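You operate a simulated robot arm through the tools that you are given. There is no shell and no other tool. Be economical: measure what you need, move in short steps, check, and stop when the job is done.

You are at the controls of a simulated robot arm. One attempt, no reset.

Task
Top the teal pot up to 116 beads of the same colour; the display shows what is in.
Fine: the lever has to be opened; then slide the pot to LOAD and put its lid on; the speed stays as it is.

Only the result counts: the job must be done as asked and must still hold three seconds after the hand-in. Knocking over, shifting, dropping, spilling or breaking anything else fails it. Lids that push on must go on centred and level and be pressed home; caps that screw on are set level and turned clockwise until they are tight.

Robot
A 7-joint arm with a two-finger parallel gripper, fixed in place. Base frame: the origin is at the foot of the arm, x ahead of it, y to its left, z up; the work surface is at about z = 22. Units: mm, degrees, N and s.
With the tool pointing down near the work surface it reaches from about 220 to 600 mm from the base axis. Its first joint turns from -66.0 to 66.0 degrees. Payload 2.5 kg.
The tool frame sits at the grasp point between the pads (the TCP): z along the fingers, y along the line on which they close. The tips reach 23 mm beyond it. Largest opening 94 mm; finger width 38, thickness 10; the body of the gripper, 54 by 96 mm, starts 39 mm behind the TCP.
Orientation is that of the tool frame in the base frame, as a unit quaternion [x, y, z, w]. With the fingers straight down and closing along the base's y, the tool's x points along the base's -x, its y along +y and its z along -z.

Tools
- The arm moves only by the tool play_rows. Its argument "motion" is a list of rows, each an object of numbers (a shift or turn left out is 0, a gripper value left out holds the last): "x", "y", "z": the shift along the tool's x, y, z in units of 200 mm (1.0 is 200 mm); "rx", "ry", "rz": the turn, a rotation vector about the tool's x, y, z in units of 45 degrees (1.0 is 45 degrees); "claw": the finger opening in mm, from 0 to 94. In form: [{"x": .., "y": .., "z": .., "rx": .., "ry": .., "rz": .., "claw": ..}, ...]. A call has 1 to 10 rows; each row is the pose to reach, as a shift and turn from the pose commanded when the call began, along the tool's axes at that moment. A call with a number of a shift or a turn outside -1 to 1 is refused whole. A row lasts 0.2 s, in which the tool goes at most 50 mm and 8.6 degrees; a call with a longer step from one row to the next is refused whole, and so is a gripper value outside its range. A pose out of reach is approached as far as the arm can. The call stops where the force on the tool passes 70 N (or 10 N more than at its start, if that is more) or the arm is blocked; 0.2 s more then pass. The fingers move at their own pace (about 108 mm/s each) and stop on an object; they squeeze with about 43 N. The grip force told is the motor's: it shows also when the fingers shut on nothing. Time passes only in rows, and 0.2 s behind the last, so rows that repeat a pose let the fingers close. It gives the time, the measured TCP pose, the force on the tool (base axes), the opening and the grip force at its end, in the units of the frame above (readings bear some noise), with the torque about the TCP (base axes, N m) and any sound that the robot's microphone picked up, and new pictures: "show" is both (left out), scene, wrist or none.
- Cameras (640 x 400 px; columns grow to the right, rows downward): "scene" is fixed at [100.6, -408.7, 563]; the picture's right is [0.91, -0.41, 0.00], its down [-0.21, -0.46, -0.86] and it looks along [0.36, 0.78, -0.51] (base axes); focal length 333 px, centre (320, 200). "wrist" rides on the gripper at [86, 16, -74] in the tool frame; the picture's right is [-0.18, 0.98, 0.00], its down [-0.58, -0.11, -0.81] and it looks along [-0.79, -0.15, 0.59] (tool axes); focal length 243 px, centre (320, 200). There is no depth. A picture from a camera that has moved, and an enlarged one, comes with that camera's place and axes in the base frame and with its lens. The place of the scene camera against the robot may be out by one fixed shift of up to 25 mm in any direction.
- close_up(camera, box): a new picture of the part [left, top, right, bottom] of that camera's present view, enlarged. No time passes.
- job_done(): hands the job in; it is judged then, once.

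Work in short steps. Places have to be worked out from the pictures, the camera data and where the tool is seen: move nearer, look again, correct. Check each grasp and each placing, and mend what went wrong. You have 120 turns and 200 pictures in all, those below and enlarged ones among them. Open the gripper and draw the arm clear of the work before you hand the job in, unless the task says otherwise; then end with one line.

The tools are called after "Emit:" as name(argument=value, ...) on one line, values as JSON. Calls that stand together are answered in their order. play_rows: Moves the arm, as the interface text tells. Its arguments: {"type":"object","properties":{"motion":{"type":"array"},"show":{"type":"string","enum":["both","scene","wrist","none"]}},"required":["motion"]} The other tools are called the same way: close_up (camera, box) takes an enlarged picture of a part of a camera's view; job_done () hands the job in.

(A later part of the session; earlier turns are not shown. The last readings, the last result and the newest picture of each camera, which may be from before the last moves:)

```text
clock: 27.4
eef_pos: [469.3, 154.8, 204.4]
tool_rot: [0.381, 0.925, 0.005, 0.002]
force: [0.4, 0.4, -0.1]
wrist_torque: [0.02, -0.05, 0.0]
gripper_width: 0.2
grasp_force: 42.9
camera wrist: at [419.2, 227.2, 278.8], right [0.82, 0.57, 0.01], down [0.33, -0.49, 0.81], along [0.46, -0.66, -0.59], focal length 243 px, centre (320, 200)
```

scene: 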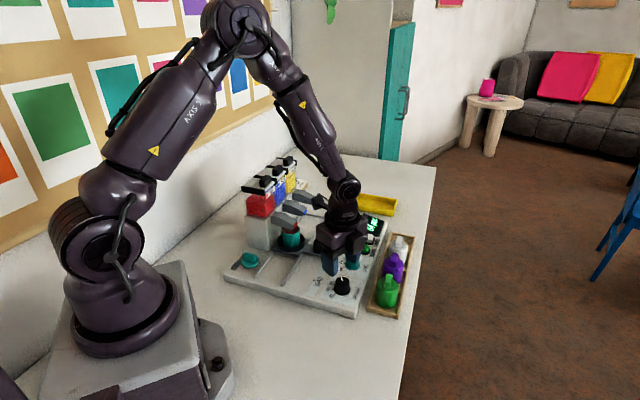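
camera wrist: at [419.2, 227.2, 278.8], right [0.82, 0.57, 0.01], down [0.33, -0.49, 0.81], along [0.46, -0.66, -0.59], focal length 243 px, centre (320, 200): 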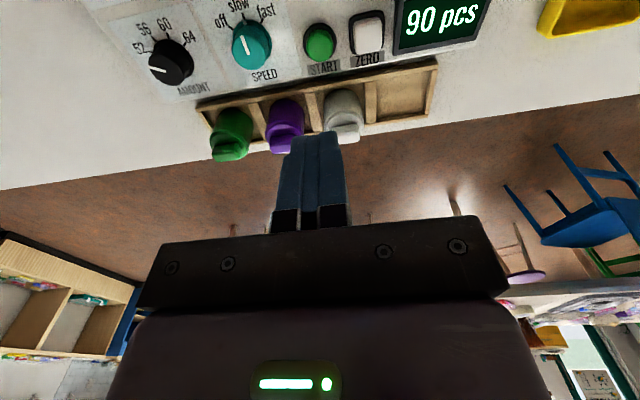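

Reading 90 and rising. Next I prepare for the slide handle knob (~(363,181)): tilt the hand 30° so body and camera stay clear of the chutes.

Emit:
play_rows(motion=[{"x": 0.1, "y": -0.07, "ry": 0.17, "claw": 50}, {"x": 0.2, "y": -0.14, "ry": 0.34, "claw": 50}, {"x": 0.3, "y": -0.21, "ry": 0.51, "claw": 50}, {"x": 0.4, "y": -0.283, "z": 0.05, "ry": 0.667, "claw": 50}, {"x": 0.467, "y": -0.283, "z": 0.2, "ry": 0.667}, {"x": 0.467, "y": -0.283, "z": 0.2, "ry": 0.667}, {"x": 0.467, "y": -0.283, "z": 0.2, "ry": 0.667}], show="both")

Emit:
close_up(camera="scene", box=[260, 180, 400, 267])

```text
clock: 29.0
eef_pos: [363.6, 181.0, 162.4]
tool_rot: [0.367, 0.893, 0.103, -0.238]
force: [0.1, -0.7, 0.9]
wrist_torque: [0.0, -0.05, 0.01]
gripper_width: 49.9
grasp_force: 0.0
camera wrist: at [346.8, 219.0, 271.1], right [0.81, 0.59, -0.08], down [0.56, -0.72, 0.41], along [0.18, -0.37, -0.91], focal length 243 px, centre (320, 200)
```

scene: 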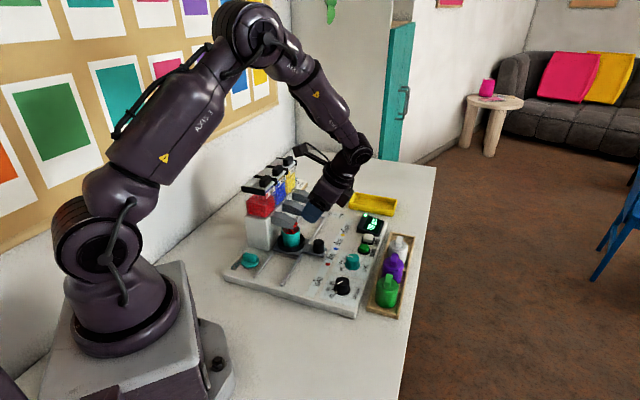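
wrist: 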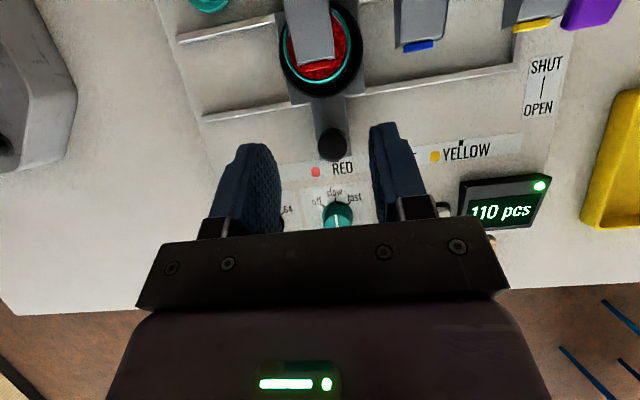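

```text
4.57 times, centred on (330, 224) of scene
camera zoom: at [100.6, -408.7, 563.0], right [0.91, -0.41, 0.0], down [-0.21, -0.46, -0.86], along [0.36, 0.78, -0.51], focal length 1520 px, centre (274, 93)
```

zoom: 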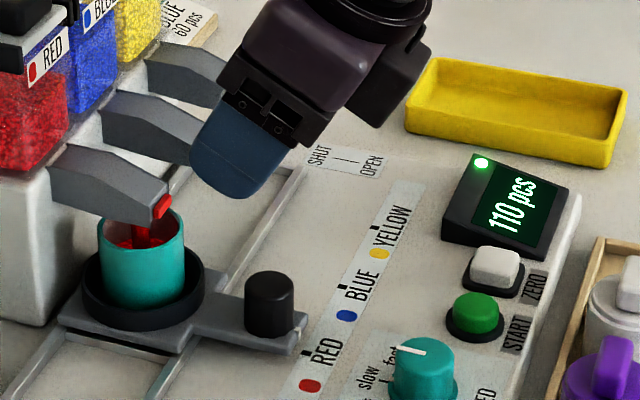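

110 now; wait for it to finish.

Emit:
play_rows(motion=[{"claw": 50}, {"claw": 50}, {"claw": 50}, {"claw": 50}, {"claw": 50}, {"claw": 50}, {"claw": 50}], show="wrist")

Emit:
close_up(camera="wrist", box=[180, 0, 580, 250])

```text
clock: 30.6
eef_pos: [364.3, 182.4, 162.9]
tool_rot: [0.367, 0.893, 0.104, -0.237]
force: [0.3, -0.4, 0.4]
wrist_torque: [-0.03, 0.0, 0.02]
gripper_width: 50.0
grasp_force: 0.1
camera wrist: at [347.0, 219.0, 271.2], right [0.81, 0.59, -0.08], down [0.56, -0.72, 0.41], along [0.18, -0.37, -0.91], focal length 243 px, centre (320, 200)
```

wrist: 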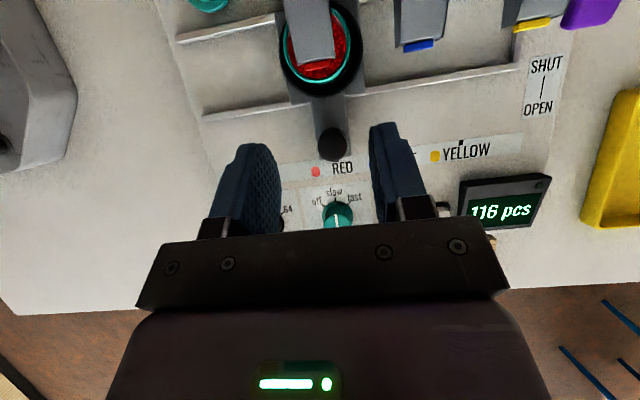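

```text
1.60 times, centred on (380, 125) of wrist
camera zoom: at [347.0, 219.0, 271.2], right [0.81, 0.59, -0.08], down [0.56, -0.72, 0.41], along [0.18, -0.37, -0.91], focal length 388 px, centre (224, 320)
```

zoom: 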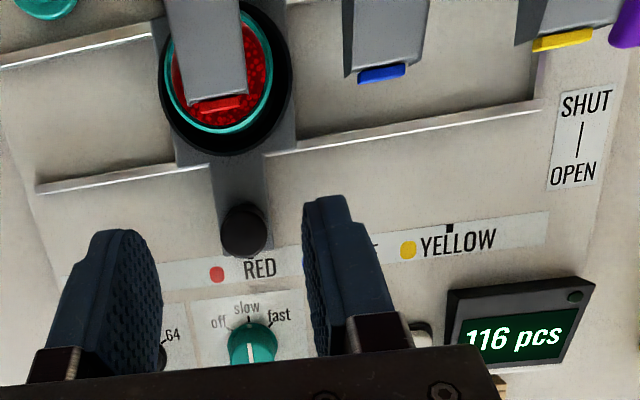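

116 and the lamp is off: dispensing done. Now descend on the slide knob (~(366,183), top z≈68) and grip it.

Emit:
play_rows(motion=[{"x": -0.1, "y": 0.004, "z": 0.17}, {"x": -0.18, "y": 0.008, "z": 0.3}, {"x": -0.216, "y": 0.008, "z": 0.366}, {"x": -0.216, "y": 0.008, "z": 0.366}], show="wrist")

```text
clock: 31.6
eef_pos: [366.2, 185.9, 78.2]
tool_rot: [0.367, 0.893, 0.103, -0.238]
force: [-0.4, 0.3, -0.2]
wrist_torque: [0.01, 0.0, -0.01]
gripper_width: 49.9
grasp_force: 0.1
camera wrist: at [349.3, 220.8, 186.9], right [0.81, 0.59, -0.08], down [0.56, -0.72, 0.41], along [0.18, -0.37, -0.91], focal length 243 px, centre (320, 200)
```

wrist: 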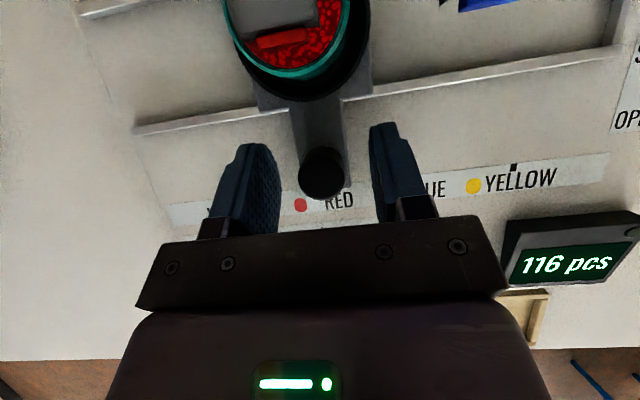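

Knob is between the pads. Close.

Emit:
play_rows(motion=[{"claw": 15}, {"claw": 15}, {"claw": 15}], show="wrist")

```text
clock: 32.4
eef_pos: [364.7, 182.5, 79.1]
tool_rot: [0.367, 0.893, 0.103, -0.237]
force: [-2.2, -2.5, -1.6]
wrist_torque: [-0.02, 0.11, 0.02]
gripper_width: 24.5
grasp_force: 45.4
camera wrist: at [349.2, 220.6, 186.8], right [0.81, 0.59, -0.08], down [0.56, -0.72, 0.41], along [0.18, -0.38, -0.91], focal length 243 px, centre (320, 200)
```

wrist: 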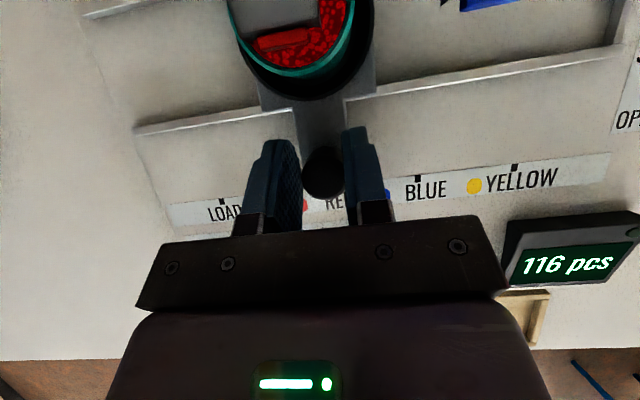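

Gripped. Slide gently along the rail toward LOAD, 60 mm first.

Emit:
play_rows(motion=[{"y": -0.02}, {"y": -0.05}, {"y": -0.09}, {"y": -0.13}, {"y": -0.17}, {"y": -0.21}, {"y": -0.25}, {"y": -0.28}, {"y": -0.3}], show="wrist")

```text
clock: 34.4
eef_pos: [324.3, 140.7, 79.3]
tool_rot: [0.366, 0.894, 0.103, -0.238]
force: [-6.1, 7.9, 11.8]
wrist_torque: [0.2, 0.27, -0.06]
gripper_width: 24.0
grasp_force: 45.2
camera wrist: at [306.9, 178.0, 187.0], right [0.81, 0.59, -0.08], down [0.56, -0.72, 0.41], along [0.18, -0.37, -0.91], focal length 243 px, centre (320, 200)
```

wrist: 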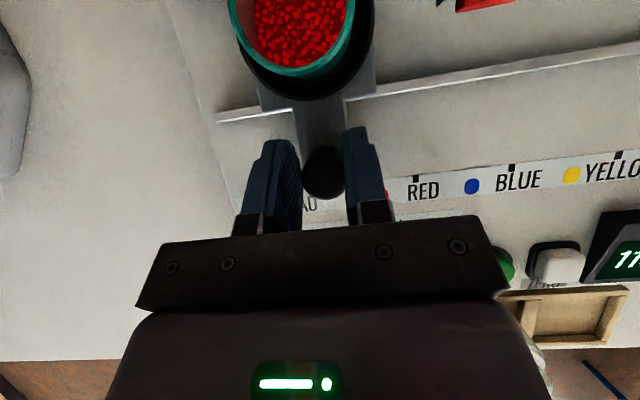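

By mark spacing (≈60 mm) the slider is about 2 mm short of LOAD. Zoom to verify.

Emit:
close_up(camera="wrist", box=[200, 80, 400, 205])

Emit:
close_up(camera="scene", box=[230, 200, 350, 275])

```text
3.20 times, centred on (300, 142) of wrist
camera zoom: at [306.9, 178.0, 187.0], right [0.81, 0.59, -0.08], down [0.56, -0.72, 0.41], along [0.18, -0.37, -0.91], focal length 776 px, centre (384, 384)
```

zoom: 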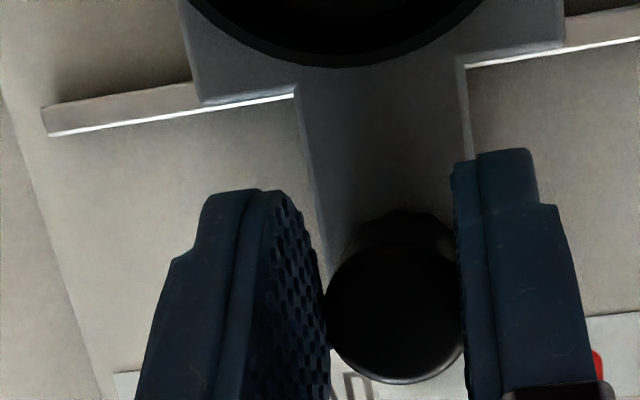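

```text
5.33 times, centred on (290, 238) of scene
camera zoom: at [100.6, -408.7, 563.0], right [0.91, -0.41, 0.0], down [-0.21, -0.46, -0.86], along [0.36, 0.78, -0.51], focal length 1774 px, centre (480, 0)
```

zoom: 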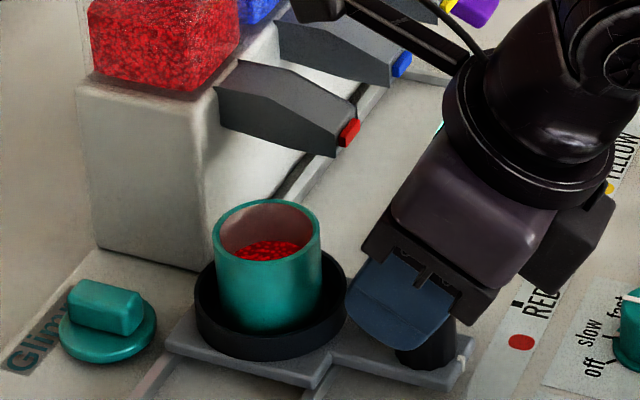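

I open and back off to see the slider's white mark relative to LOAD.

Emit:
play_rows(motion=[{"claw": 46}, {"claw": 46}, {"z": -0.2}, {"z": -0.4}], show="wrist")

Emit:
close_up(camera="scene", box=[230, 210, 350, 285])

Emit:
close_up(camera="wrist", box=[200, 60, 400, 185])

```text
clock: 35.4
eef_pos: [351.6, 110.6, 148.5]
tool_rot: [0.368, 0.893, 0.102, -0.238]
force: [0.6, -0.4, 0.1]
wrist_torque: [-0.02, 0.01, -0.02]
gripper_width: 45.7
grasp_force: 0.1
camera wrist: at [334.9, 147.7, 255.5], right [0.81, 0.58, -0.08], down [0.56, -0.72, 0.41], along [0.18, -0.38, -0.91], focal length 243 px, centre (320, 200)
```

wrist: 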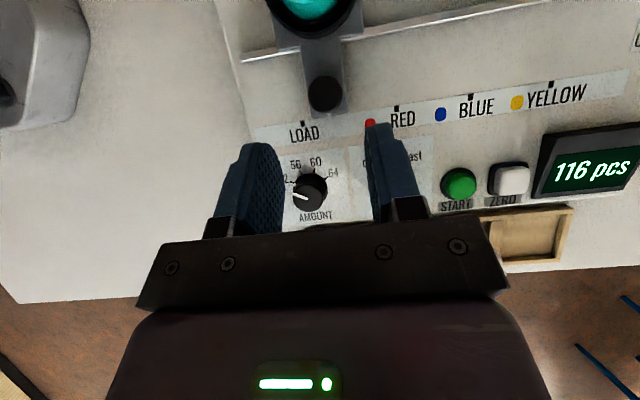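

```text
5.33 times, centred on (290, 248) of scene
camera zoom: at [100.6, -408.7, 563.0], right [0.91, -0.41, 0.0], down [-0.21, -0.46, -0.86], along [0.36, 0.78, -0.51], focal length 1774 px, centre (480, -53)
```

zoom: 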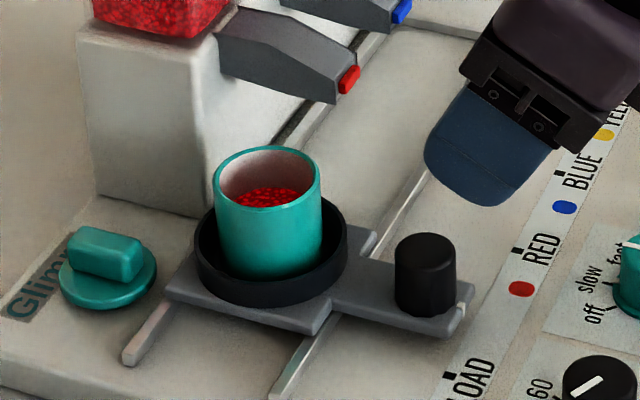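

```text
3.20 times, centred on (300, 122) of wrist
camera zoom: at [334.9, 147.7, 255.5], right [0.81, 0.58, -0.08], down [0.56, -0.72, 0.41], along [0.18, -0.38, -0.91], focal length 776 px, centre (384, 448)
```

zoom: 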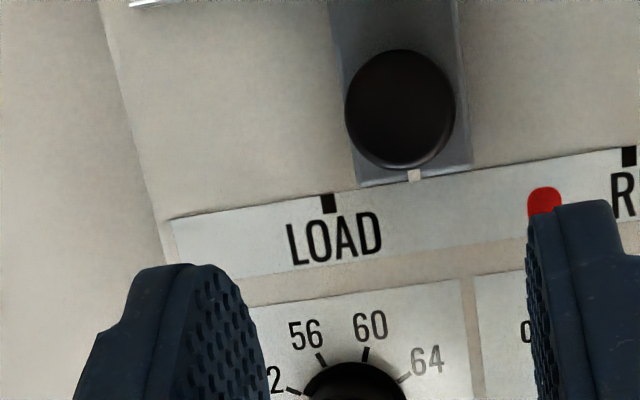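

The slider mark is still ~23 mm short of LOAD (LOAD–RED is about 81 mm). Go back, regrip and slide on 20 mm, then check.

Emit:
play_rows(motion=[{"z": 0.2}, {"z": 0.4}, {"z": 0.4, "claw": 15}, {"z": 0.4, "claw": 15}, {"z": 0.4, "y": -0.03}, {"z": 0.4, "y": -0.06}, {"z": 0.4, "y": -0.09}, {"z": 0.4, "y": -0.115}, {"z": 0.4, "y": -0.115}], show="scene")

Emit:
close_up(camera="scene", box=[230, 220, 350, 295])

```text
clock: 37.4
eef_pos: [306.9, 124.7, 77.8]
tool_rot: [0.367, 0.894, 0.102, -0.237]
force: [0.0, -2.0, 4.7]
wrist_torque: [-0.37, -0.32, -0.03]
gripper_width: 24.7
grasp_force: 44.5
```

scene: 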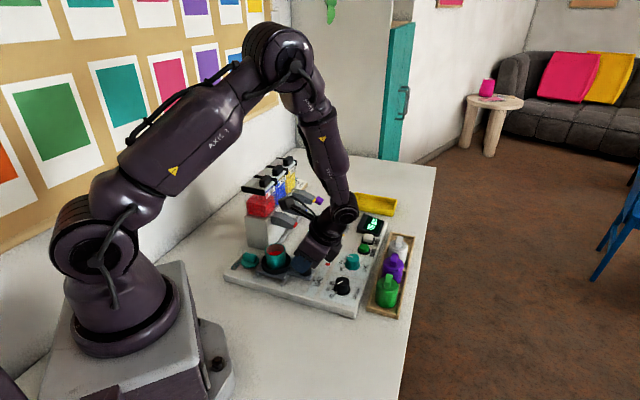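

```text
5.33 times, centred on (290, 258) of scene
camera zoom: at [100.6, -408.7, 563.1], right [0.91, -0.41, 0.0], down [-0.21, -0.46, -0.86], along [0.36, 0.78, -0.51], focal length 1774 px, centre (480, -107)
```

zoom: 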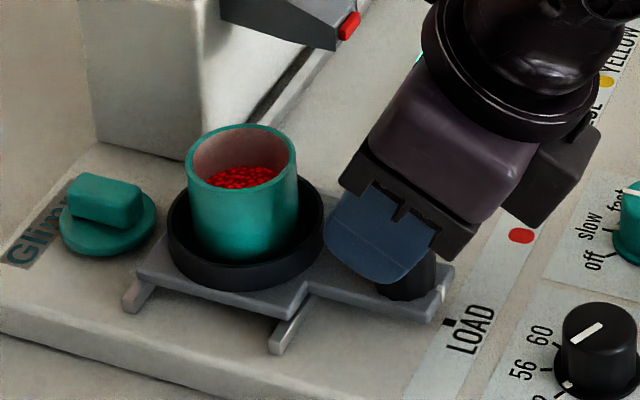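

Emit:
play_rows(motion=[{"claw": 46}, {"claw": 46}, {"z": -0.2}, {"z": -0.4}], show="wrist")

Emit:
close_up(camera="wrist", box=[220, 60, 420, 185])

```text
clock: 38.4
eef_pos: [336.5, 93.9, 146.9]
tool_rot: [0.367, 0.894, 0.102, -0.237]
force: [0.0, -0.2, -0.4]
wrist_torque: [0.0, -0.02, -0.06]
gripper_width: 46.0
grasp_force: 0.1
camera wrist: at [319.4, 132.2, 254.6], right [0.81, 0.59, -0.08], down [0.56, -0.72, 0.41], along [0.18, -0.37, -0.91], focal length 243 px, centre (320, 200)
```

wrist: 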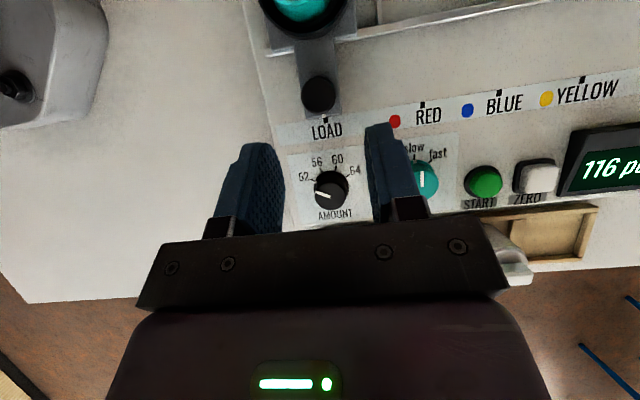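

```text
3.20 times, centred on (320, 122) of wrist
camera zoom: at [319.4, 132.2, 254.6], right [0.81, 0.59, -0.08], down [0.56, -0.72, 0.41], along [0.18, -0.37, -0.91], focal length 776 px, centre (320, 448)
```

zoom: 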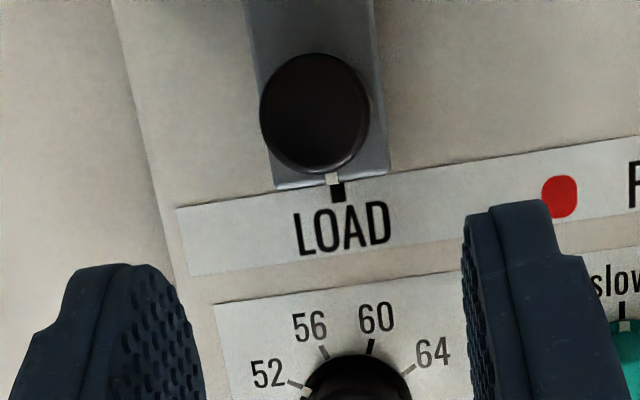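

Slider mark meets the LOAD mark (within ~1 mm). Next, the teal lid near (206,218); first straighten up the hand and rise.

Emit:
play_rows(motion=[{"x": 0.1, "z": -0.17, "ry": -0.17}, {"x": 0.2, "z": -0.346, "ry": -0.34}, {"x": 0.2, "z": -0.346, "ry": -0.51}, {"x": 0.2, "z": -0.346, "ry": -0.667}], show="none")

```text
clock: 39.4
eef_pos: [334.7, 94.7, 227.2]
tool_rot: [0.381, 0.924, 0.005, 0.003]
force: [0.4, 0.1, -0.3]
wrist_torque: [0.0, -0.02, 0.02]
gripper_width: 46.0
grasp_force: 0.1
```

Move over the lid at height while turning the hand.

Emit:
play_rows(motion=[{"x": 0.1, "z": -0.15, "rz": -0.17}, {"x": 0.25, "z": -0.3, "rz": -0.34}, {"x": 0.45, "z": -0.4, "rz": -0.51}, {"x": 0.65, "z": -0.4, "rz": -0.68}, {"x": 0.8, "z": -0.4, "rz": -0.85}, {"x": 0.89, "y": -0.02, "z": -0.4, "rz": -1.0}], show="none")

Emit:
play_rows(motion=[{"rz": -0.17}, {"rz": -0.34}, {"rz": -0.51}, {"rz": -0.68}, {"rz": -0.85}, {"rz": -1.0}], show="both")

```text
clock: 40.8
eef_pos: [204.4, 215.2, 307.1]
tool_rot: [-0.003, 1.0, 0.003, 0.004]
force: [-0.3, -1.0, 0.0]
wrist_torque: [0.04, -0.03, -0.02]
gripper_width: 46.2
grasp_force: 0.1
```

```text
clock: 42.2
eef_pos: [205.7, 216.4, 307.7]
tool_rot: [-0.385, 0.923, 0.001, 0.006]
force: [0.6, -0.2, -0.3]
wrist_torque: [-0.02, -0.02, 0.0]
gripper_width: 46.0
grasp_force: 0.0
camera wrist: at [131.7, 165.8, 380.4], right [-0.57, 0.82, 0.0], down [0.48, 0.33, 0.81], along [0.67, 0.46, -0.58], focal length 243 px, centre (320, 200)
```

scene: 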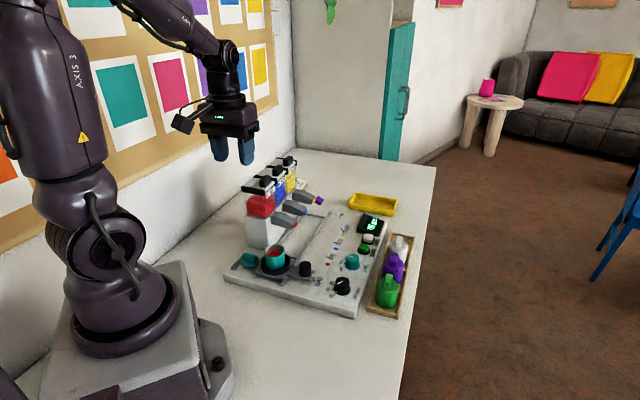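
wrist: 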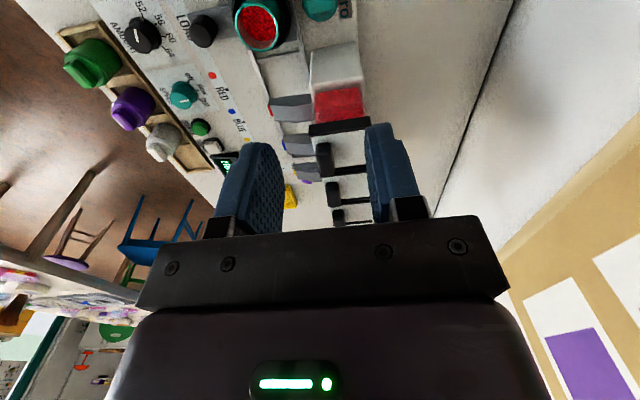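

Emit:
close_up(camera="wrist", box=[210, 0, 370, 100])

```text
4.00 times, centred on (290, 50) of wrist
camera zoom: at [131.7, 165.8, 380.4], right [-0.57, 0.82, 0.0], down [0.48, 0.33, 0.81], along [0.67, 0.46, -0.58], focal length 970 px, centre (440, 800)
```

zoom: 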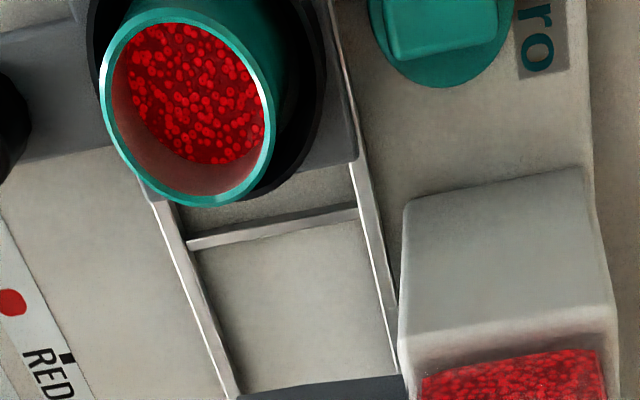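

The lid is straight below. Descend to get a close look.

Emit:
play_rows(motion=[{"z": 0.22, "claw": 60}, {"z": 0.44, "claw": 60}, {"z": 0.66, "claw": 60}, {"z": 0.85, "claw": 60}], show="wrist")

Emit:
close_up(camera="wrist", box=[200, 20, 440, 170])

```text
clock: 43.2
eef_pos: [206.0, 218.3, 137.3]
tool_rot: [-0.384, 0.923, 0.002, 0.005]
force: [-0.4, 0.1, -0.8]
wrist_torque: [0.0, -0.05, 0.01]
gripper_width: 59.9
grasp_force: 0.0
camera wrist: at [133.0, 166.8, 210.5], right [-0.57, 0.82, 0.0], down [0.48, 0.33, 0.81], along [0.67, 0.46, -0.58], focal length 243 px, centre (320, 200)
```

wrist: 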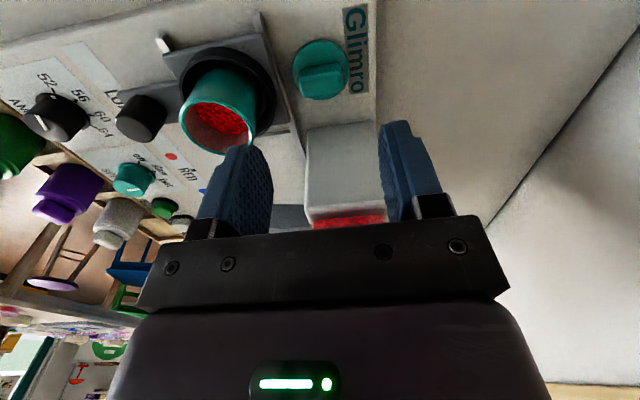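

```text
2.67 times, centred on (320, 95) of wrist
camera zoom: at [133.0, 166.8, 210.5], right [-0.57, 0.82, 0.0], down [0.48, 0.33, 0.81], along [0.67, 0.46, -0.58], focal length 647 px, centre (320, 480)
```

zoom: 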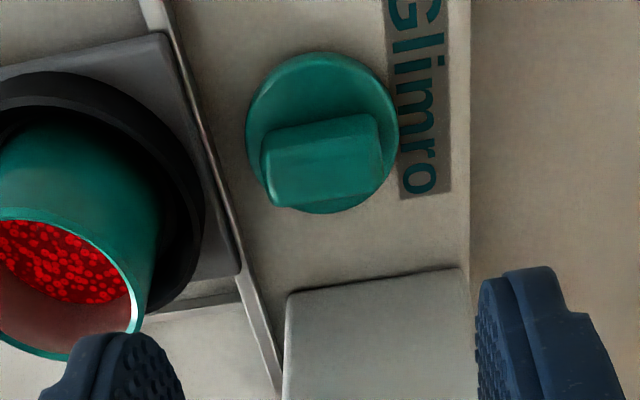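

Lid: disc ~40 mm, handle bar ~29 mm long lying across the rail direction, centre about (203.5,215.5). Shift 3.5 mm and descend so the tips stop about mid-handle.

Emit:
play_rows(motion=[{"x": 0.0175, "z": 0.12, "claw": 50}, {"x": 0.0175, "z": 0.24, "claw": 50}, {"x": 0.0175, "z": 0.32}, {"x": 0.0175, "z": 0.35}], show="wrist")

Emit:
close_up(camera="wrist", box=[200, 70, 440, 220])

Emit:
close_up(camera="scene", box=[220, 220, 320, 282])

```text
clock: 44.2
eef_pos: [204.9, 214.9, 67.4]
tool_rot: [-0.384, 0.923, 0.002, 0.004]
force: [-0.2, 0.2, -0.7]
wrist_torque: [0.01, -0.01, 0.0]
gripper_width: 50.1
grasp_force: 0.0
camera wrist: at [131.2, 165.0, 140.9], right [-0.57, 0.82, 0.0], down [0.48, 0.33, 0.81], along [0.67, 0.46, -0.58], focal length 243 px, centre (320, 200)
```

wrist: 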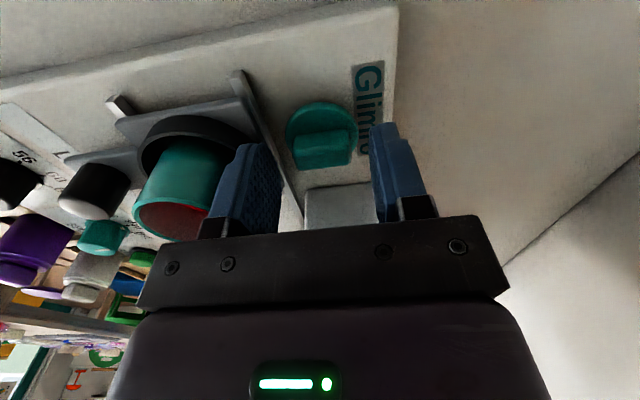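

```text
2.67 times, centred on (320, 145) of wrist
camera zoom: at [131.2, 165.0, 140.9], right [-0.57, 0.82, 0.0], down [0.48, 0.33, 0.81], along [0.67, 0.46, -0.58], focal length 647 px, centre (320, 347)
```

zoom: 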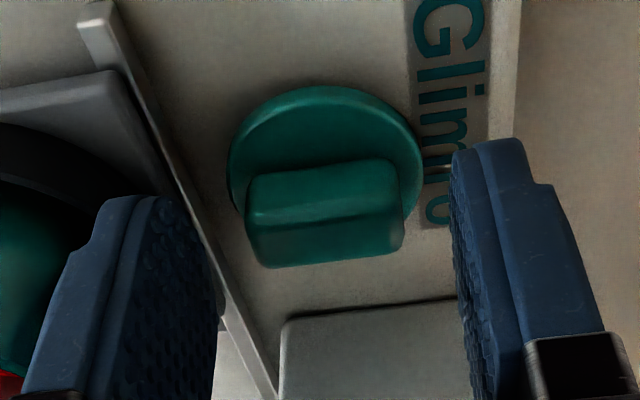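

```text
6.40 times, centred on (270, 251) of scene
camera zoom: at [100.6, -408.7, 563.0], right [0.91, -0.41, 0.0], down [-0.21, -0.46, -0.86], along [0.36, 0.78, -0.51], focal length 2128 px, centre (640, -126)
```

zoom: 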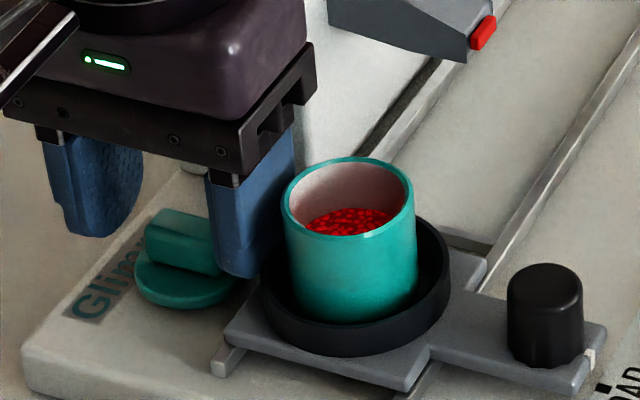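

Handle sits between the pads. Lower 2 mm more and close.

Emit:
play_rows(motion=[{"z": 0.012}, {"z": 0.012, "claw": 20}, {"z": 0.012, "claw": 20}, {"z": 0.012, "claw": 20}], show="wrist")

Emit:
close_up(camera="wrist", box=[200, 70, 440, 220])

```text
clock: 45.2
eef_pos: [204.1, 216.1, 64.6]
tool_rot: [-0.385, 0.923, 0.001, 0.005]
force: [0.5, 0.0, -0.2]
wrist_torque: [0.02, 0.01, 0.02]
gripper_width: 30.2
grasp_force: 43.1
camera wrist: at [131.2, 165.1, 138.4], right [-0.57, 0.82, 0.0], down [0.48, 0.33, 0.81], along [0.67, 0.46, -0.58], focal length 243 px, centre (320, 200)
```

wrist: 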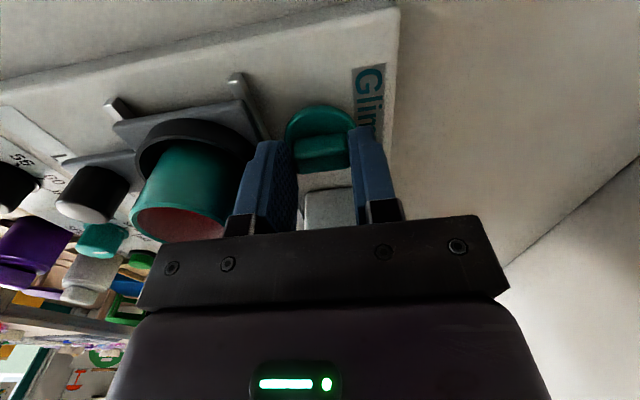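

```text
2.67 times, centred on (320, 145) of wrist
camera zoom: at [131.2, 165.1, 138.4], right [-0.57, 0.82, 0.0], down [0.48, 0.33, 0.81], along [0.67, 0.46, -0.58], focal length 647 px, centre (320, 347)
```

zoom: 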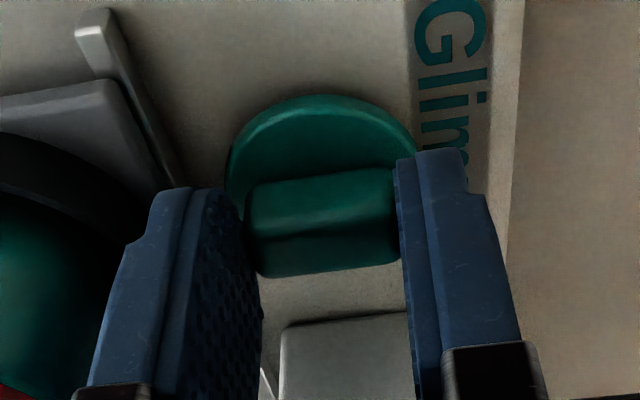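

Lid held (30.2 mm). Lift straight up gently.

Emit:
play_rows(motion=[{"z": -0.05}, {"z": -0.15}, {"z": -0.28}, {"z": -0.4}, {"z": -0.45}], show="both")

Emit:
close_up(camera="wrist", box=[120, 50, 440, 250])

Emit:
close_up(camera="scene", box=[220, 210, 320, 272])

```text
clock: 46.4
eef_pos: [203.0, 215.7, 156.0]
tool_rot: [-0.384, 0.923, 0.001, 0.004]
force: [0.7, -0.1, -1.2]
wrist_torque: [0.03, 0.01, 0.02]
gripper_width: 30.5
grasp_force: 43.4
camera wrist: at [129.8, 164.5, 228.5], right [-0.57, 0.82, 0.0], down [0.48, 0.33, 0.81], along [0.67, 0.46, -0.58], focal length 243 px, centre (320, 200)
```

scene: 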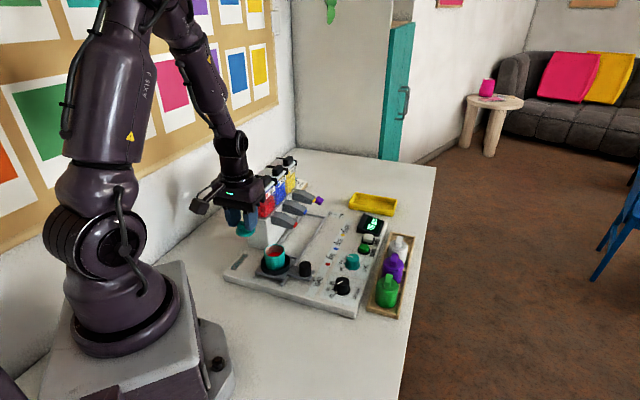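
wrist: 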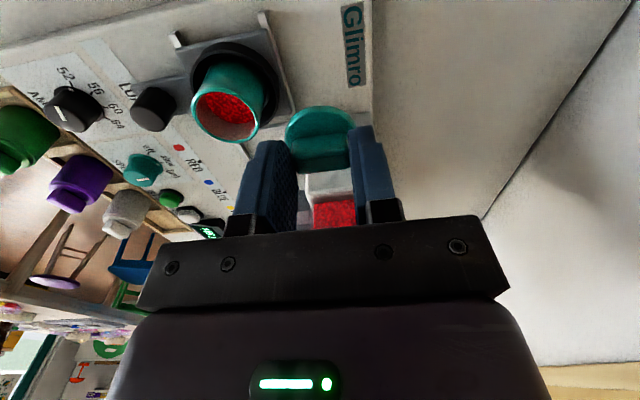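

```text
2.00 times, centred on (280, 150) of wrist
camera zoom: at [129.8, 164.5, 228.5], right [-0.57, 0.82, 0.0], down [0.48, 0.33, 0.81], along [0.67, 0.46, -0.58], focal length 485 px, centre (400, 300)
```

zoom: 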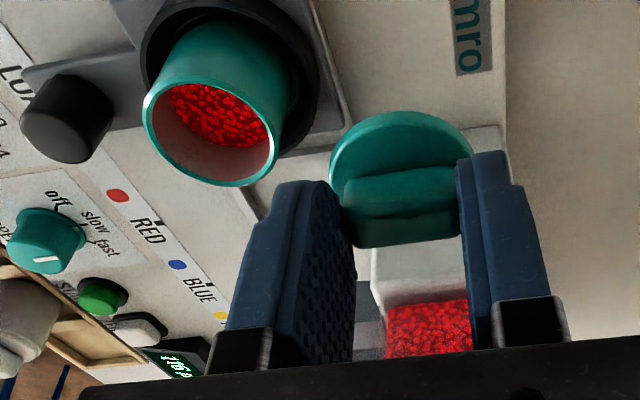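

```text
6.40 times, centred on (270, 241) of scene
camera zoom: at [100.6, -408.7, 563.0], right [0.91, -0.41, 0.0], down [-0.21, -0.46, -0.86], along [0.36, 0.78, -0.51], focal length 2128 px, centre (640, -62)
```

zoom: 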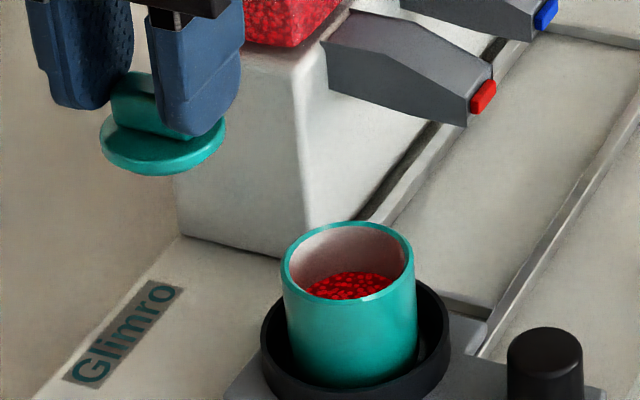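

Lid is level. The pot rim centre measures (256.5,169,78). Carry the lid over it, staying above the rim.

Emit:
play_rows(motion=[{"x": -0.01, "y": -0.09}, {"x": -0.02, "y": -0.2}, {"x": -0.03, "y": -0.29}, {"x": -0.0375, "y": -0.3535}, {"x": -0.0375, "y": -0.3535, "z": 0.1}], show="wrist")

Emit:
close_up(camera="wrist", box=[220, 50, 420, 175])

Emit:
close_up(camera="scene", box=[230, 215, 330, 277])

```text
clock: 47.6
eef_pos: [259.4, 170.3, 135.1]
tool_rot: [-0.384, 0.923, 0.002, 0.005]
force: [0.3, 0.0, -0.1]
wrist_torque: [-0.04, 0.02, 0.03]
gripper_width: 30.4
grasp_force: 43.2
camera wrist: at [185.8, 119.9, 208.8], right [-0.57, 0.82, 0.0], down [0.48, 0.33, 0.81], along [0.67, 0.46, -0.58], focal length 243 px, centre (320, 200)
```

wrist: 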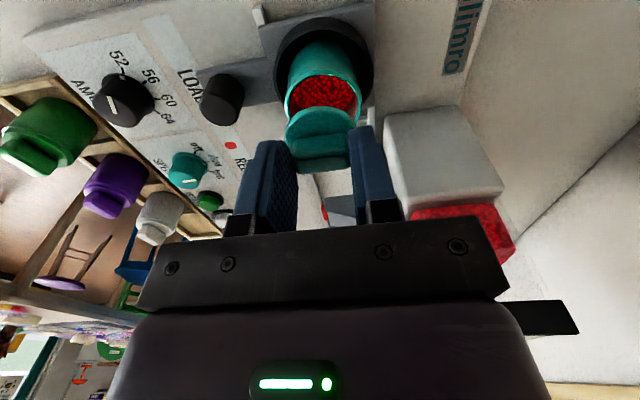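

```text
3.20 times, centred on (320, 112) of wrist
camera zoom: at [185.8, 119.9, 208.8], right [-0.57, 0.82, 0.0], down [0.48, 0.33, 0.81], along [0.67, 0.46, -0.58], focal length 776 px, centre (320, 480)
```

zoom: 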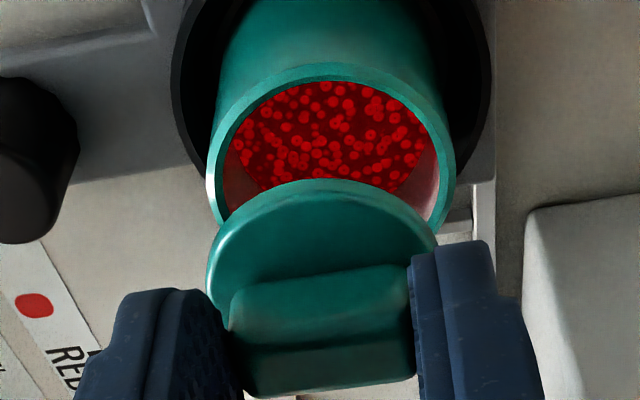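

```text
6.40 times, centred on (280, 246) of scene
camera zoom: at [100.6, -408.7, 563.0], right [0.91, -0.41, 0.0], down [-0.21, -0.46, -0.86], along [0.36, 0.78, -0.51], focal length 2128 px, centre (576, -94)
```

zoom: 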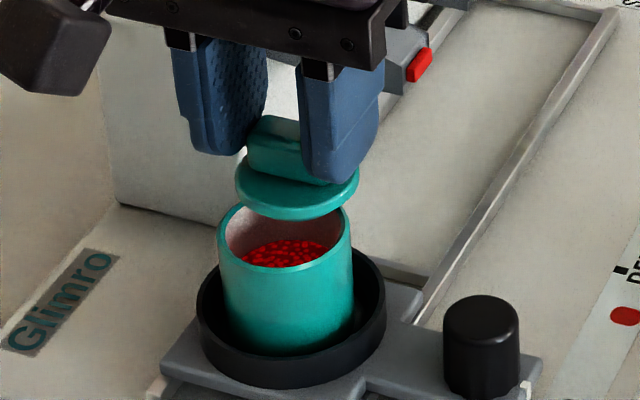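

Comparing ellipses in both views, the lid is about (+7,+2.5) mm from the pot axis. Correct most of that and lower 12 mm, then re-measure.

Emit:
play_rows(motion=[{"x": 0.028, "y": 0.014}, {"x": 0.028, "y": 0.014, "z": 0.06}, {"x": 0.028, "y": 0.014, "z": 0.06}], show="none")

Emit:
close_up(camera="wrist", box=[240, 70, 400, 170])

Emit:
close_up(camera="scene", box=[250, 225, 310, 262])

```text
clock: 48.4
eef_pos: [254.3, 169.3, 121.4]
tool_rot: [-0.385, 0.923, 0.001, 0.006]
force: [-0.1, -0.6, 0.6]
wrist_torque: [0.01, 0.03, 0.0]
gripper_width: 30.3
grasp_force: 43.0
```

```text
4.00 times, centred on (320, 120) of wrist
camera zoom: at [180.0, 118.3, 196.4], right [-0.57, 0.82, 0.0], down [0.48, 0.33, 0.81], along [0.67, 0.46, -0.58], focal length 970 px, centre (320, 520)
```

zoom: 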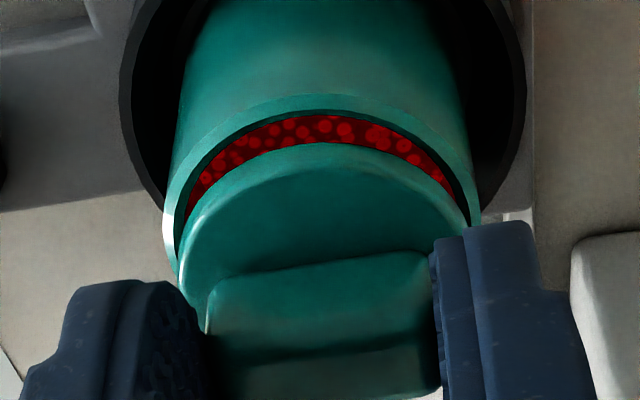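

```text
10.67 times, centred on (280, 244) of scene
camera zoom: at [100.6, -408.7, 563.0], right [0.91, -0.41, 0.0], down [-0.21, -0.46, -0.86], along [0.36, 0.78, -0.51], focal length 3548 px, centre (747, -264)
```

zoom: 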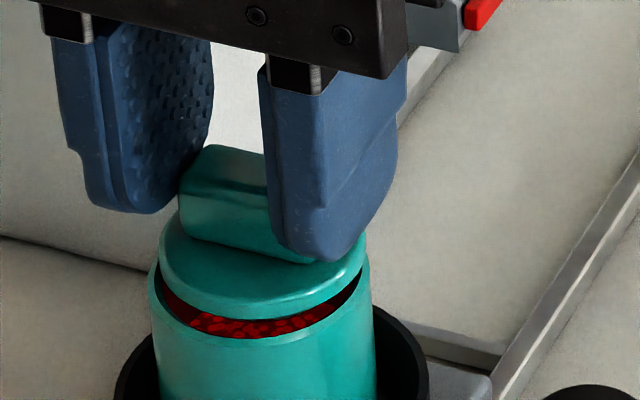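

Remaining offset ≈2.9 mm along the rail direction. Correct and lower 7 mm, then check again.

Emit:
play_rows(motion=[{"x": 0.0145}, {"x": 0.0145, "z": 0.035}, {"x": 0.0145, "z": 0.035}], show="none")

Emit:
close_up(camera="wrist", box=[240, 70, 400, 170])

Emit:
close_up(camera="scene", box=[250, 225, 310, 262])

```text
clock: 49.2
eef_pos: [253.1, 168.5, 116.4]
tool_rot: [-0.384, 0.923, 0.002, 0.008]
force: [-0.4, -1.5, 42.5]
wrist_torque: [0.16, -0.17, 0.0]
gripper_width: 30.5
grasp_force: 43.3
heard: snap
```

```text
4.00 times, centred on (320, 120) of wrist
camera zoom: at [178.7, 116.9, 189.9], right [-0.57, 0.82, 0.0], down [0.48, 0.33, 0.82], along [0.67, 0.46, -0.58], focal length 970 px, centre (320, 520)
```

zoom: 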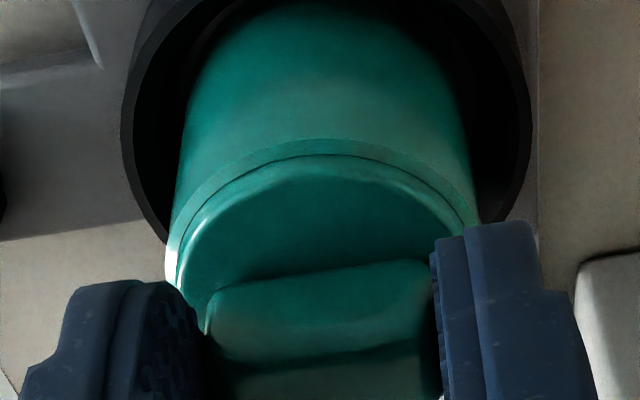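

```text
10.67 times, centred on (280, 244) of scene
camera zoom: at [100.5, -408.8, 563.0], right [0.91, -0.41, 0.0], down [-0.21, -0.46, -0.86], along [0.36, 0.78, -0.51], focal length 3548 px, centre (747, -264)
```

zoom: 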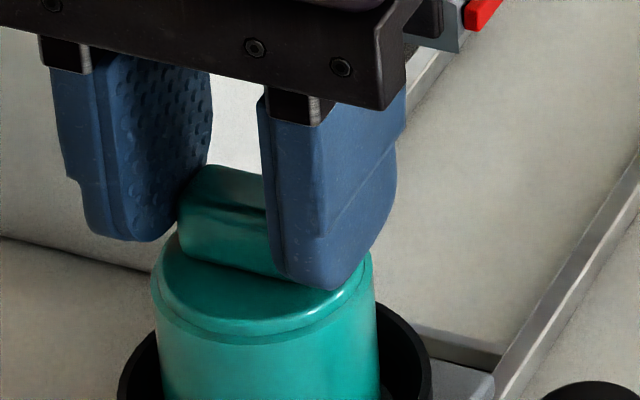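

A snap, 42 N, lid concentric and flush. Press 1 mm more for certainty, then release and rise.

Emit:
play_rows(motion=[{"z": 0.005}, {"z": 0.007}, {"z": 0.0}, {"z": -0.015}], show="none")

```text
clock: 50.2
eef_pos: [248.8, 165.1, 117.4]
tool_rot: [-0.384, 0.923, 0.001, 0.001]
force: [0.5, 0.1, 0.5]
wrist_torque: [0.02, -0.01, -0.03]
gripper_width: 30.4
grasp_force: 43.4
heard: snap
```

Emit:
close_up(camera="scene", box=[250, 225, 310, 262])

Emit:
close_up(camera="wrist", box=[240, 70, 400, 170])

```text
10.67 times, centred on (280, 244) of scene
camera zoom: at [100.6, -408.7, 563.0], right [0.91, -0.41, 0.0], down [-0.21, -0.46, -0.86], along [0.36, 0.78, -0.51], focal length 3548 px, centre (747, -264)
```

zoom: 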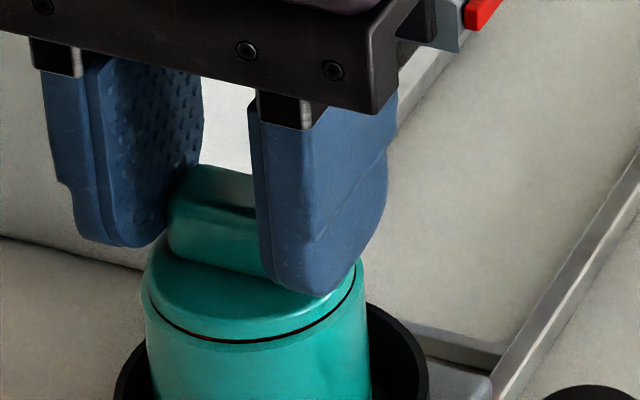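

```text
4.00 times, centred on (320, 120) of wrist
camera zoom: at [176.9, 115.3, 191.8], right [-0.57, 0.82, 0.0], down [0.48, 0.33, 0.81], along [0.67, 0.46, -0.59], focal length 970 px, centre (320, 520)
```

zoom: 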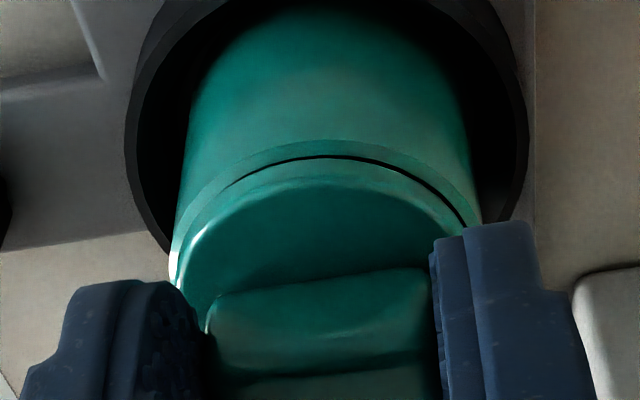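

My small lift popped the lid off again. Shift 2 mm back, press down again to the snap, and this time open the fingers before rising.

Emit:
play_rows(motion=[{"x": -0.01}, {"x": -0.01, "z": 0.01}, {"x": -0.01, "z": 0.02}, {"x": -0.01, "z": 0.022}], show="none")

Emit:
close_up(camera="scene", box=[250, 225, 310, 262])

Emit:
close_up(camera="wrist", box=[240, 70, 400, 170])

```text
clock: 51.2
eef_pos: [252.7, 168.2, 114.7]
tool_rot: [-0.386, 0.923, 0.002, 0.006]
force: [-3.6, -0.3, 16.4]
wrist_torque: [0.11, 0.11, 0.04]
gripper_width: 30.2
grasp_force: 43.2
```

```text
10.67 times, centred on (280, 244) of scene
camera zoom: at [100.6, -408.8, 563.0], right [0.91, -0.41, 0.0], down [-0.21, -0.46, -0.86], along [0.36, 0.78, -0.51], focal length 3548 px, centre (747, -264)
```

zoom: 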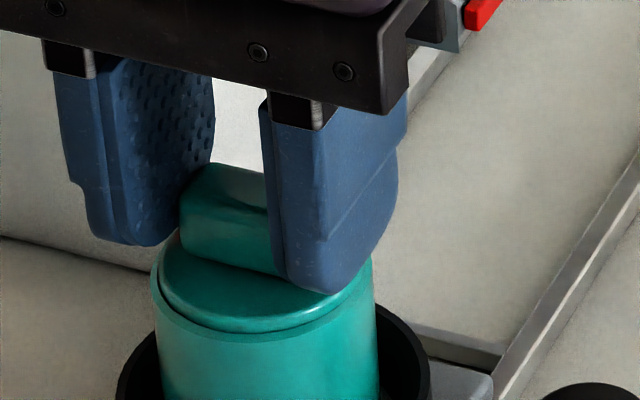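

```text
4.00 times, centred on (320, 120) of wrist
camera zoom: at [179.6, 117.9, 188.3], right [-0.57, 0.82, 0.0], down [0.48, 0.33, 0.81], along [0.67, 0.46, -0.58], focal length 970 px, centre (320, 520)
```

zoom: 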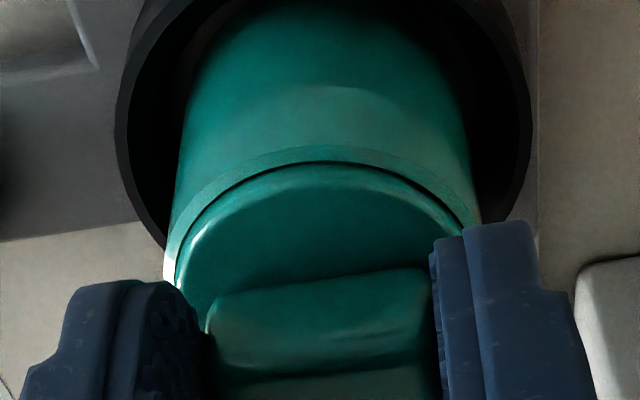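

Not snapped yet (16 N), lid perhaps 1 mm too far along. Ease back 1 mm and press on.

Emit:
play_rows(motion=[{"x": 0.005}, {"x": 0.005, "z": 0.008}, {"x": 0.005, "z": 0.014}], show="none")

Emit:
close_up(camera="scene", box=[250, 225, 310, 262])

```text
clock: 52.0
eef_pos: [252.7, 168.3, 112.0]
tool_rot: [-0.385, 0.923, 0.002, 0.007]
force: [-2.9, 2.6, 42.1]
wrist_torque: [0.25, -0.12, 0.02]
gripper_width: 30.5
grasp_force: 42.5
```

```text
10.67 times, centred on (280, 244) of scene
camera zoom: at [100.5, -408.8, 563.0], right [0.91, -0.41, 0.0], down [-0.21, -0.46, -0.86], along [0.36, 0.78, -0.51], focal length 3548 px, centre (747, -264)
```

zoom: 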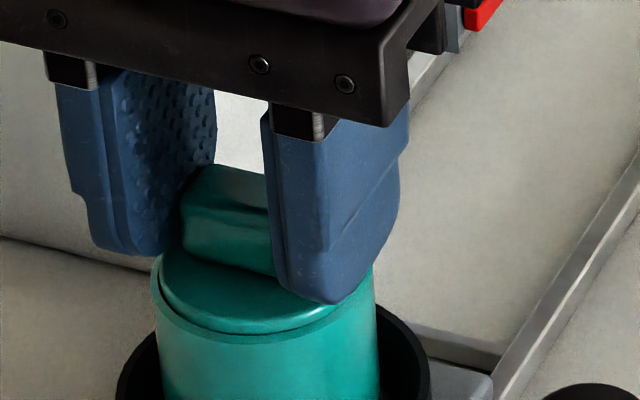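

I release and rise to see how the lid sits; if needed I'll press it from above with closed fingers.

Emit:
play_rows(motion=[{"z": -0.01}, {"z": -0.01, "claw": 46}, {"z": -0.01, "claw": 46}, {"z": -0.15}, {"z": -0.35}], show="wrist")

Emit:
close_up(camera="scene", box=[250, 225, 310, 262])

Emit:
close_up(camera="wrist", box=[240, 10, 400, 110])

```text
clock: 53.2
eef_pos: [251.8, 167.2, 182.4]
tool_rot: [-0.384, 0.923, 0.002, 0.004]
force: [0.5, -0.2, 0.4]
wrist_torque: [0.03, 0.02, -0.02]
gripper_width: 46.0
grasp_force: 0.0
heard: snap
camera wrist: at [178.2, 116.7, 255.9], right [-0.57, 0.82, 0.0], down [0.48, 0.33, 0.81], along [0.67, 0.46, -0.58], focal length 243 px, centre (320, 200)
```

wrist: 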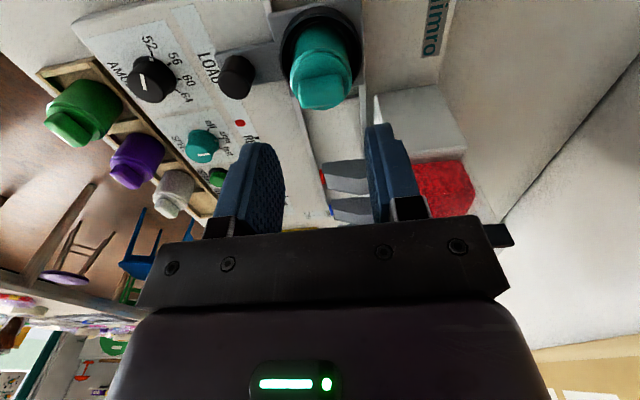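

```text
10.67 times, centred on (280, 244) of scene
camera zoom: at [100.6, -408.7, 563.0], right [0.91, -0.41, 0.0], down [-0.21, -0.46, -0.86], along [0.36, 0.78, -0.51], focal length 3548 px, centre (747, -264)
```

zoom: 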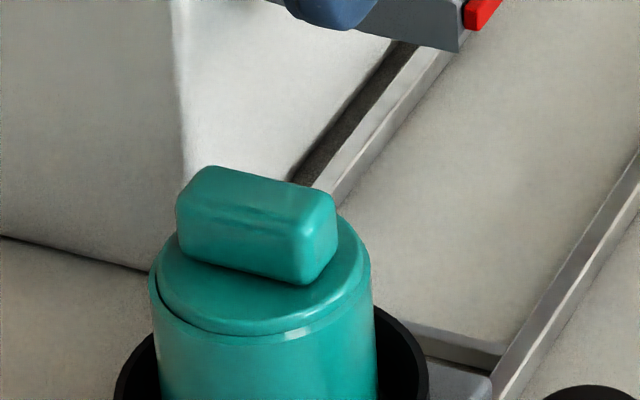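

```text
4.00 times, centred on (320, 60) of wrist
camera zoom: at [178.2, 116.7, 255.9], right [-0.57, 0.82, 0.0], down [0.48, 0.33, 0.81], along [0.67, 0.46, -0.58], focal length 970 px, centre (320, 760)
```

zoom: 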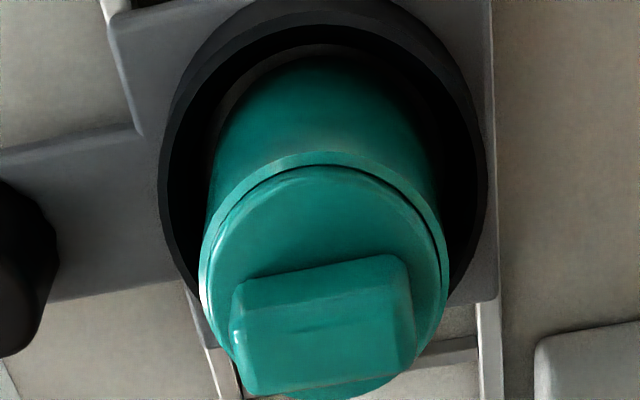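

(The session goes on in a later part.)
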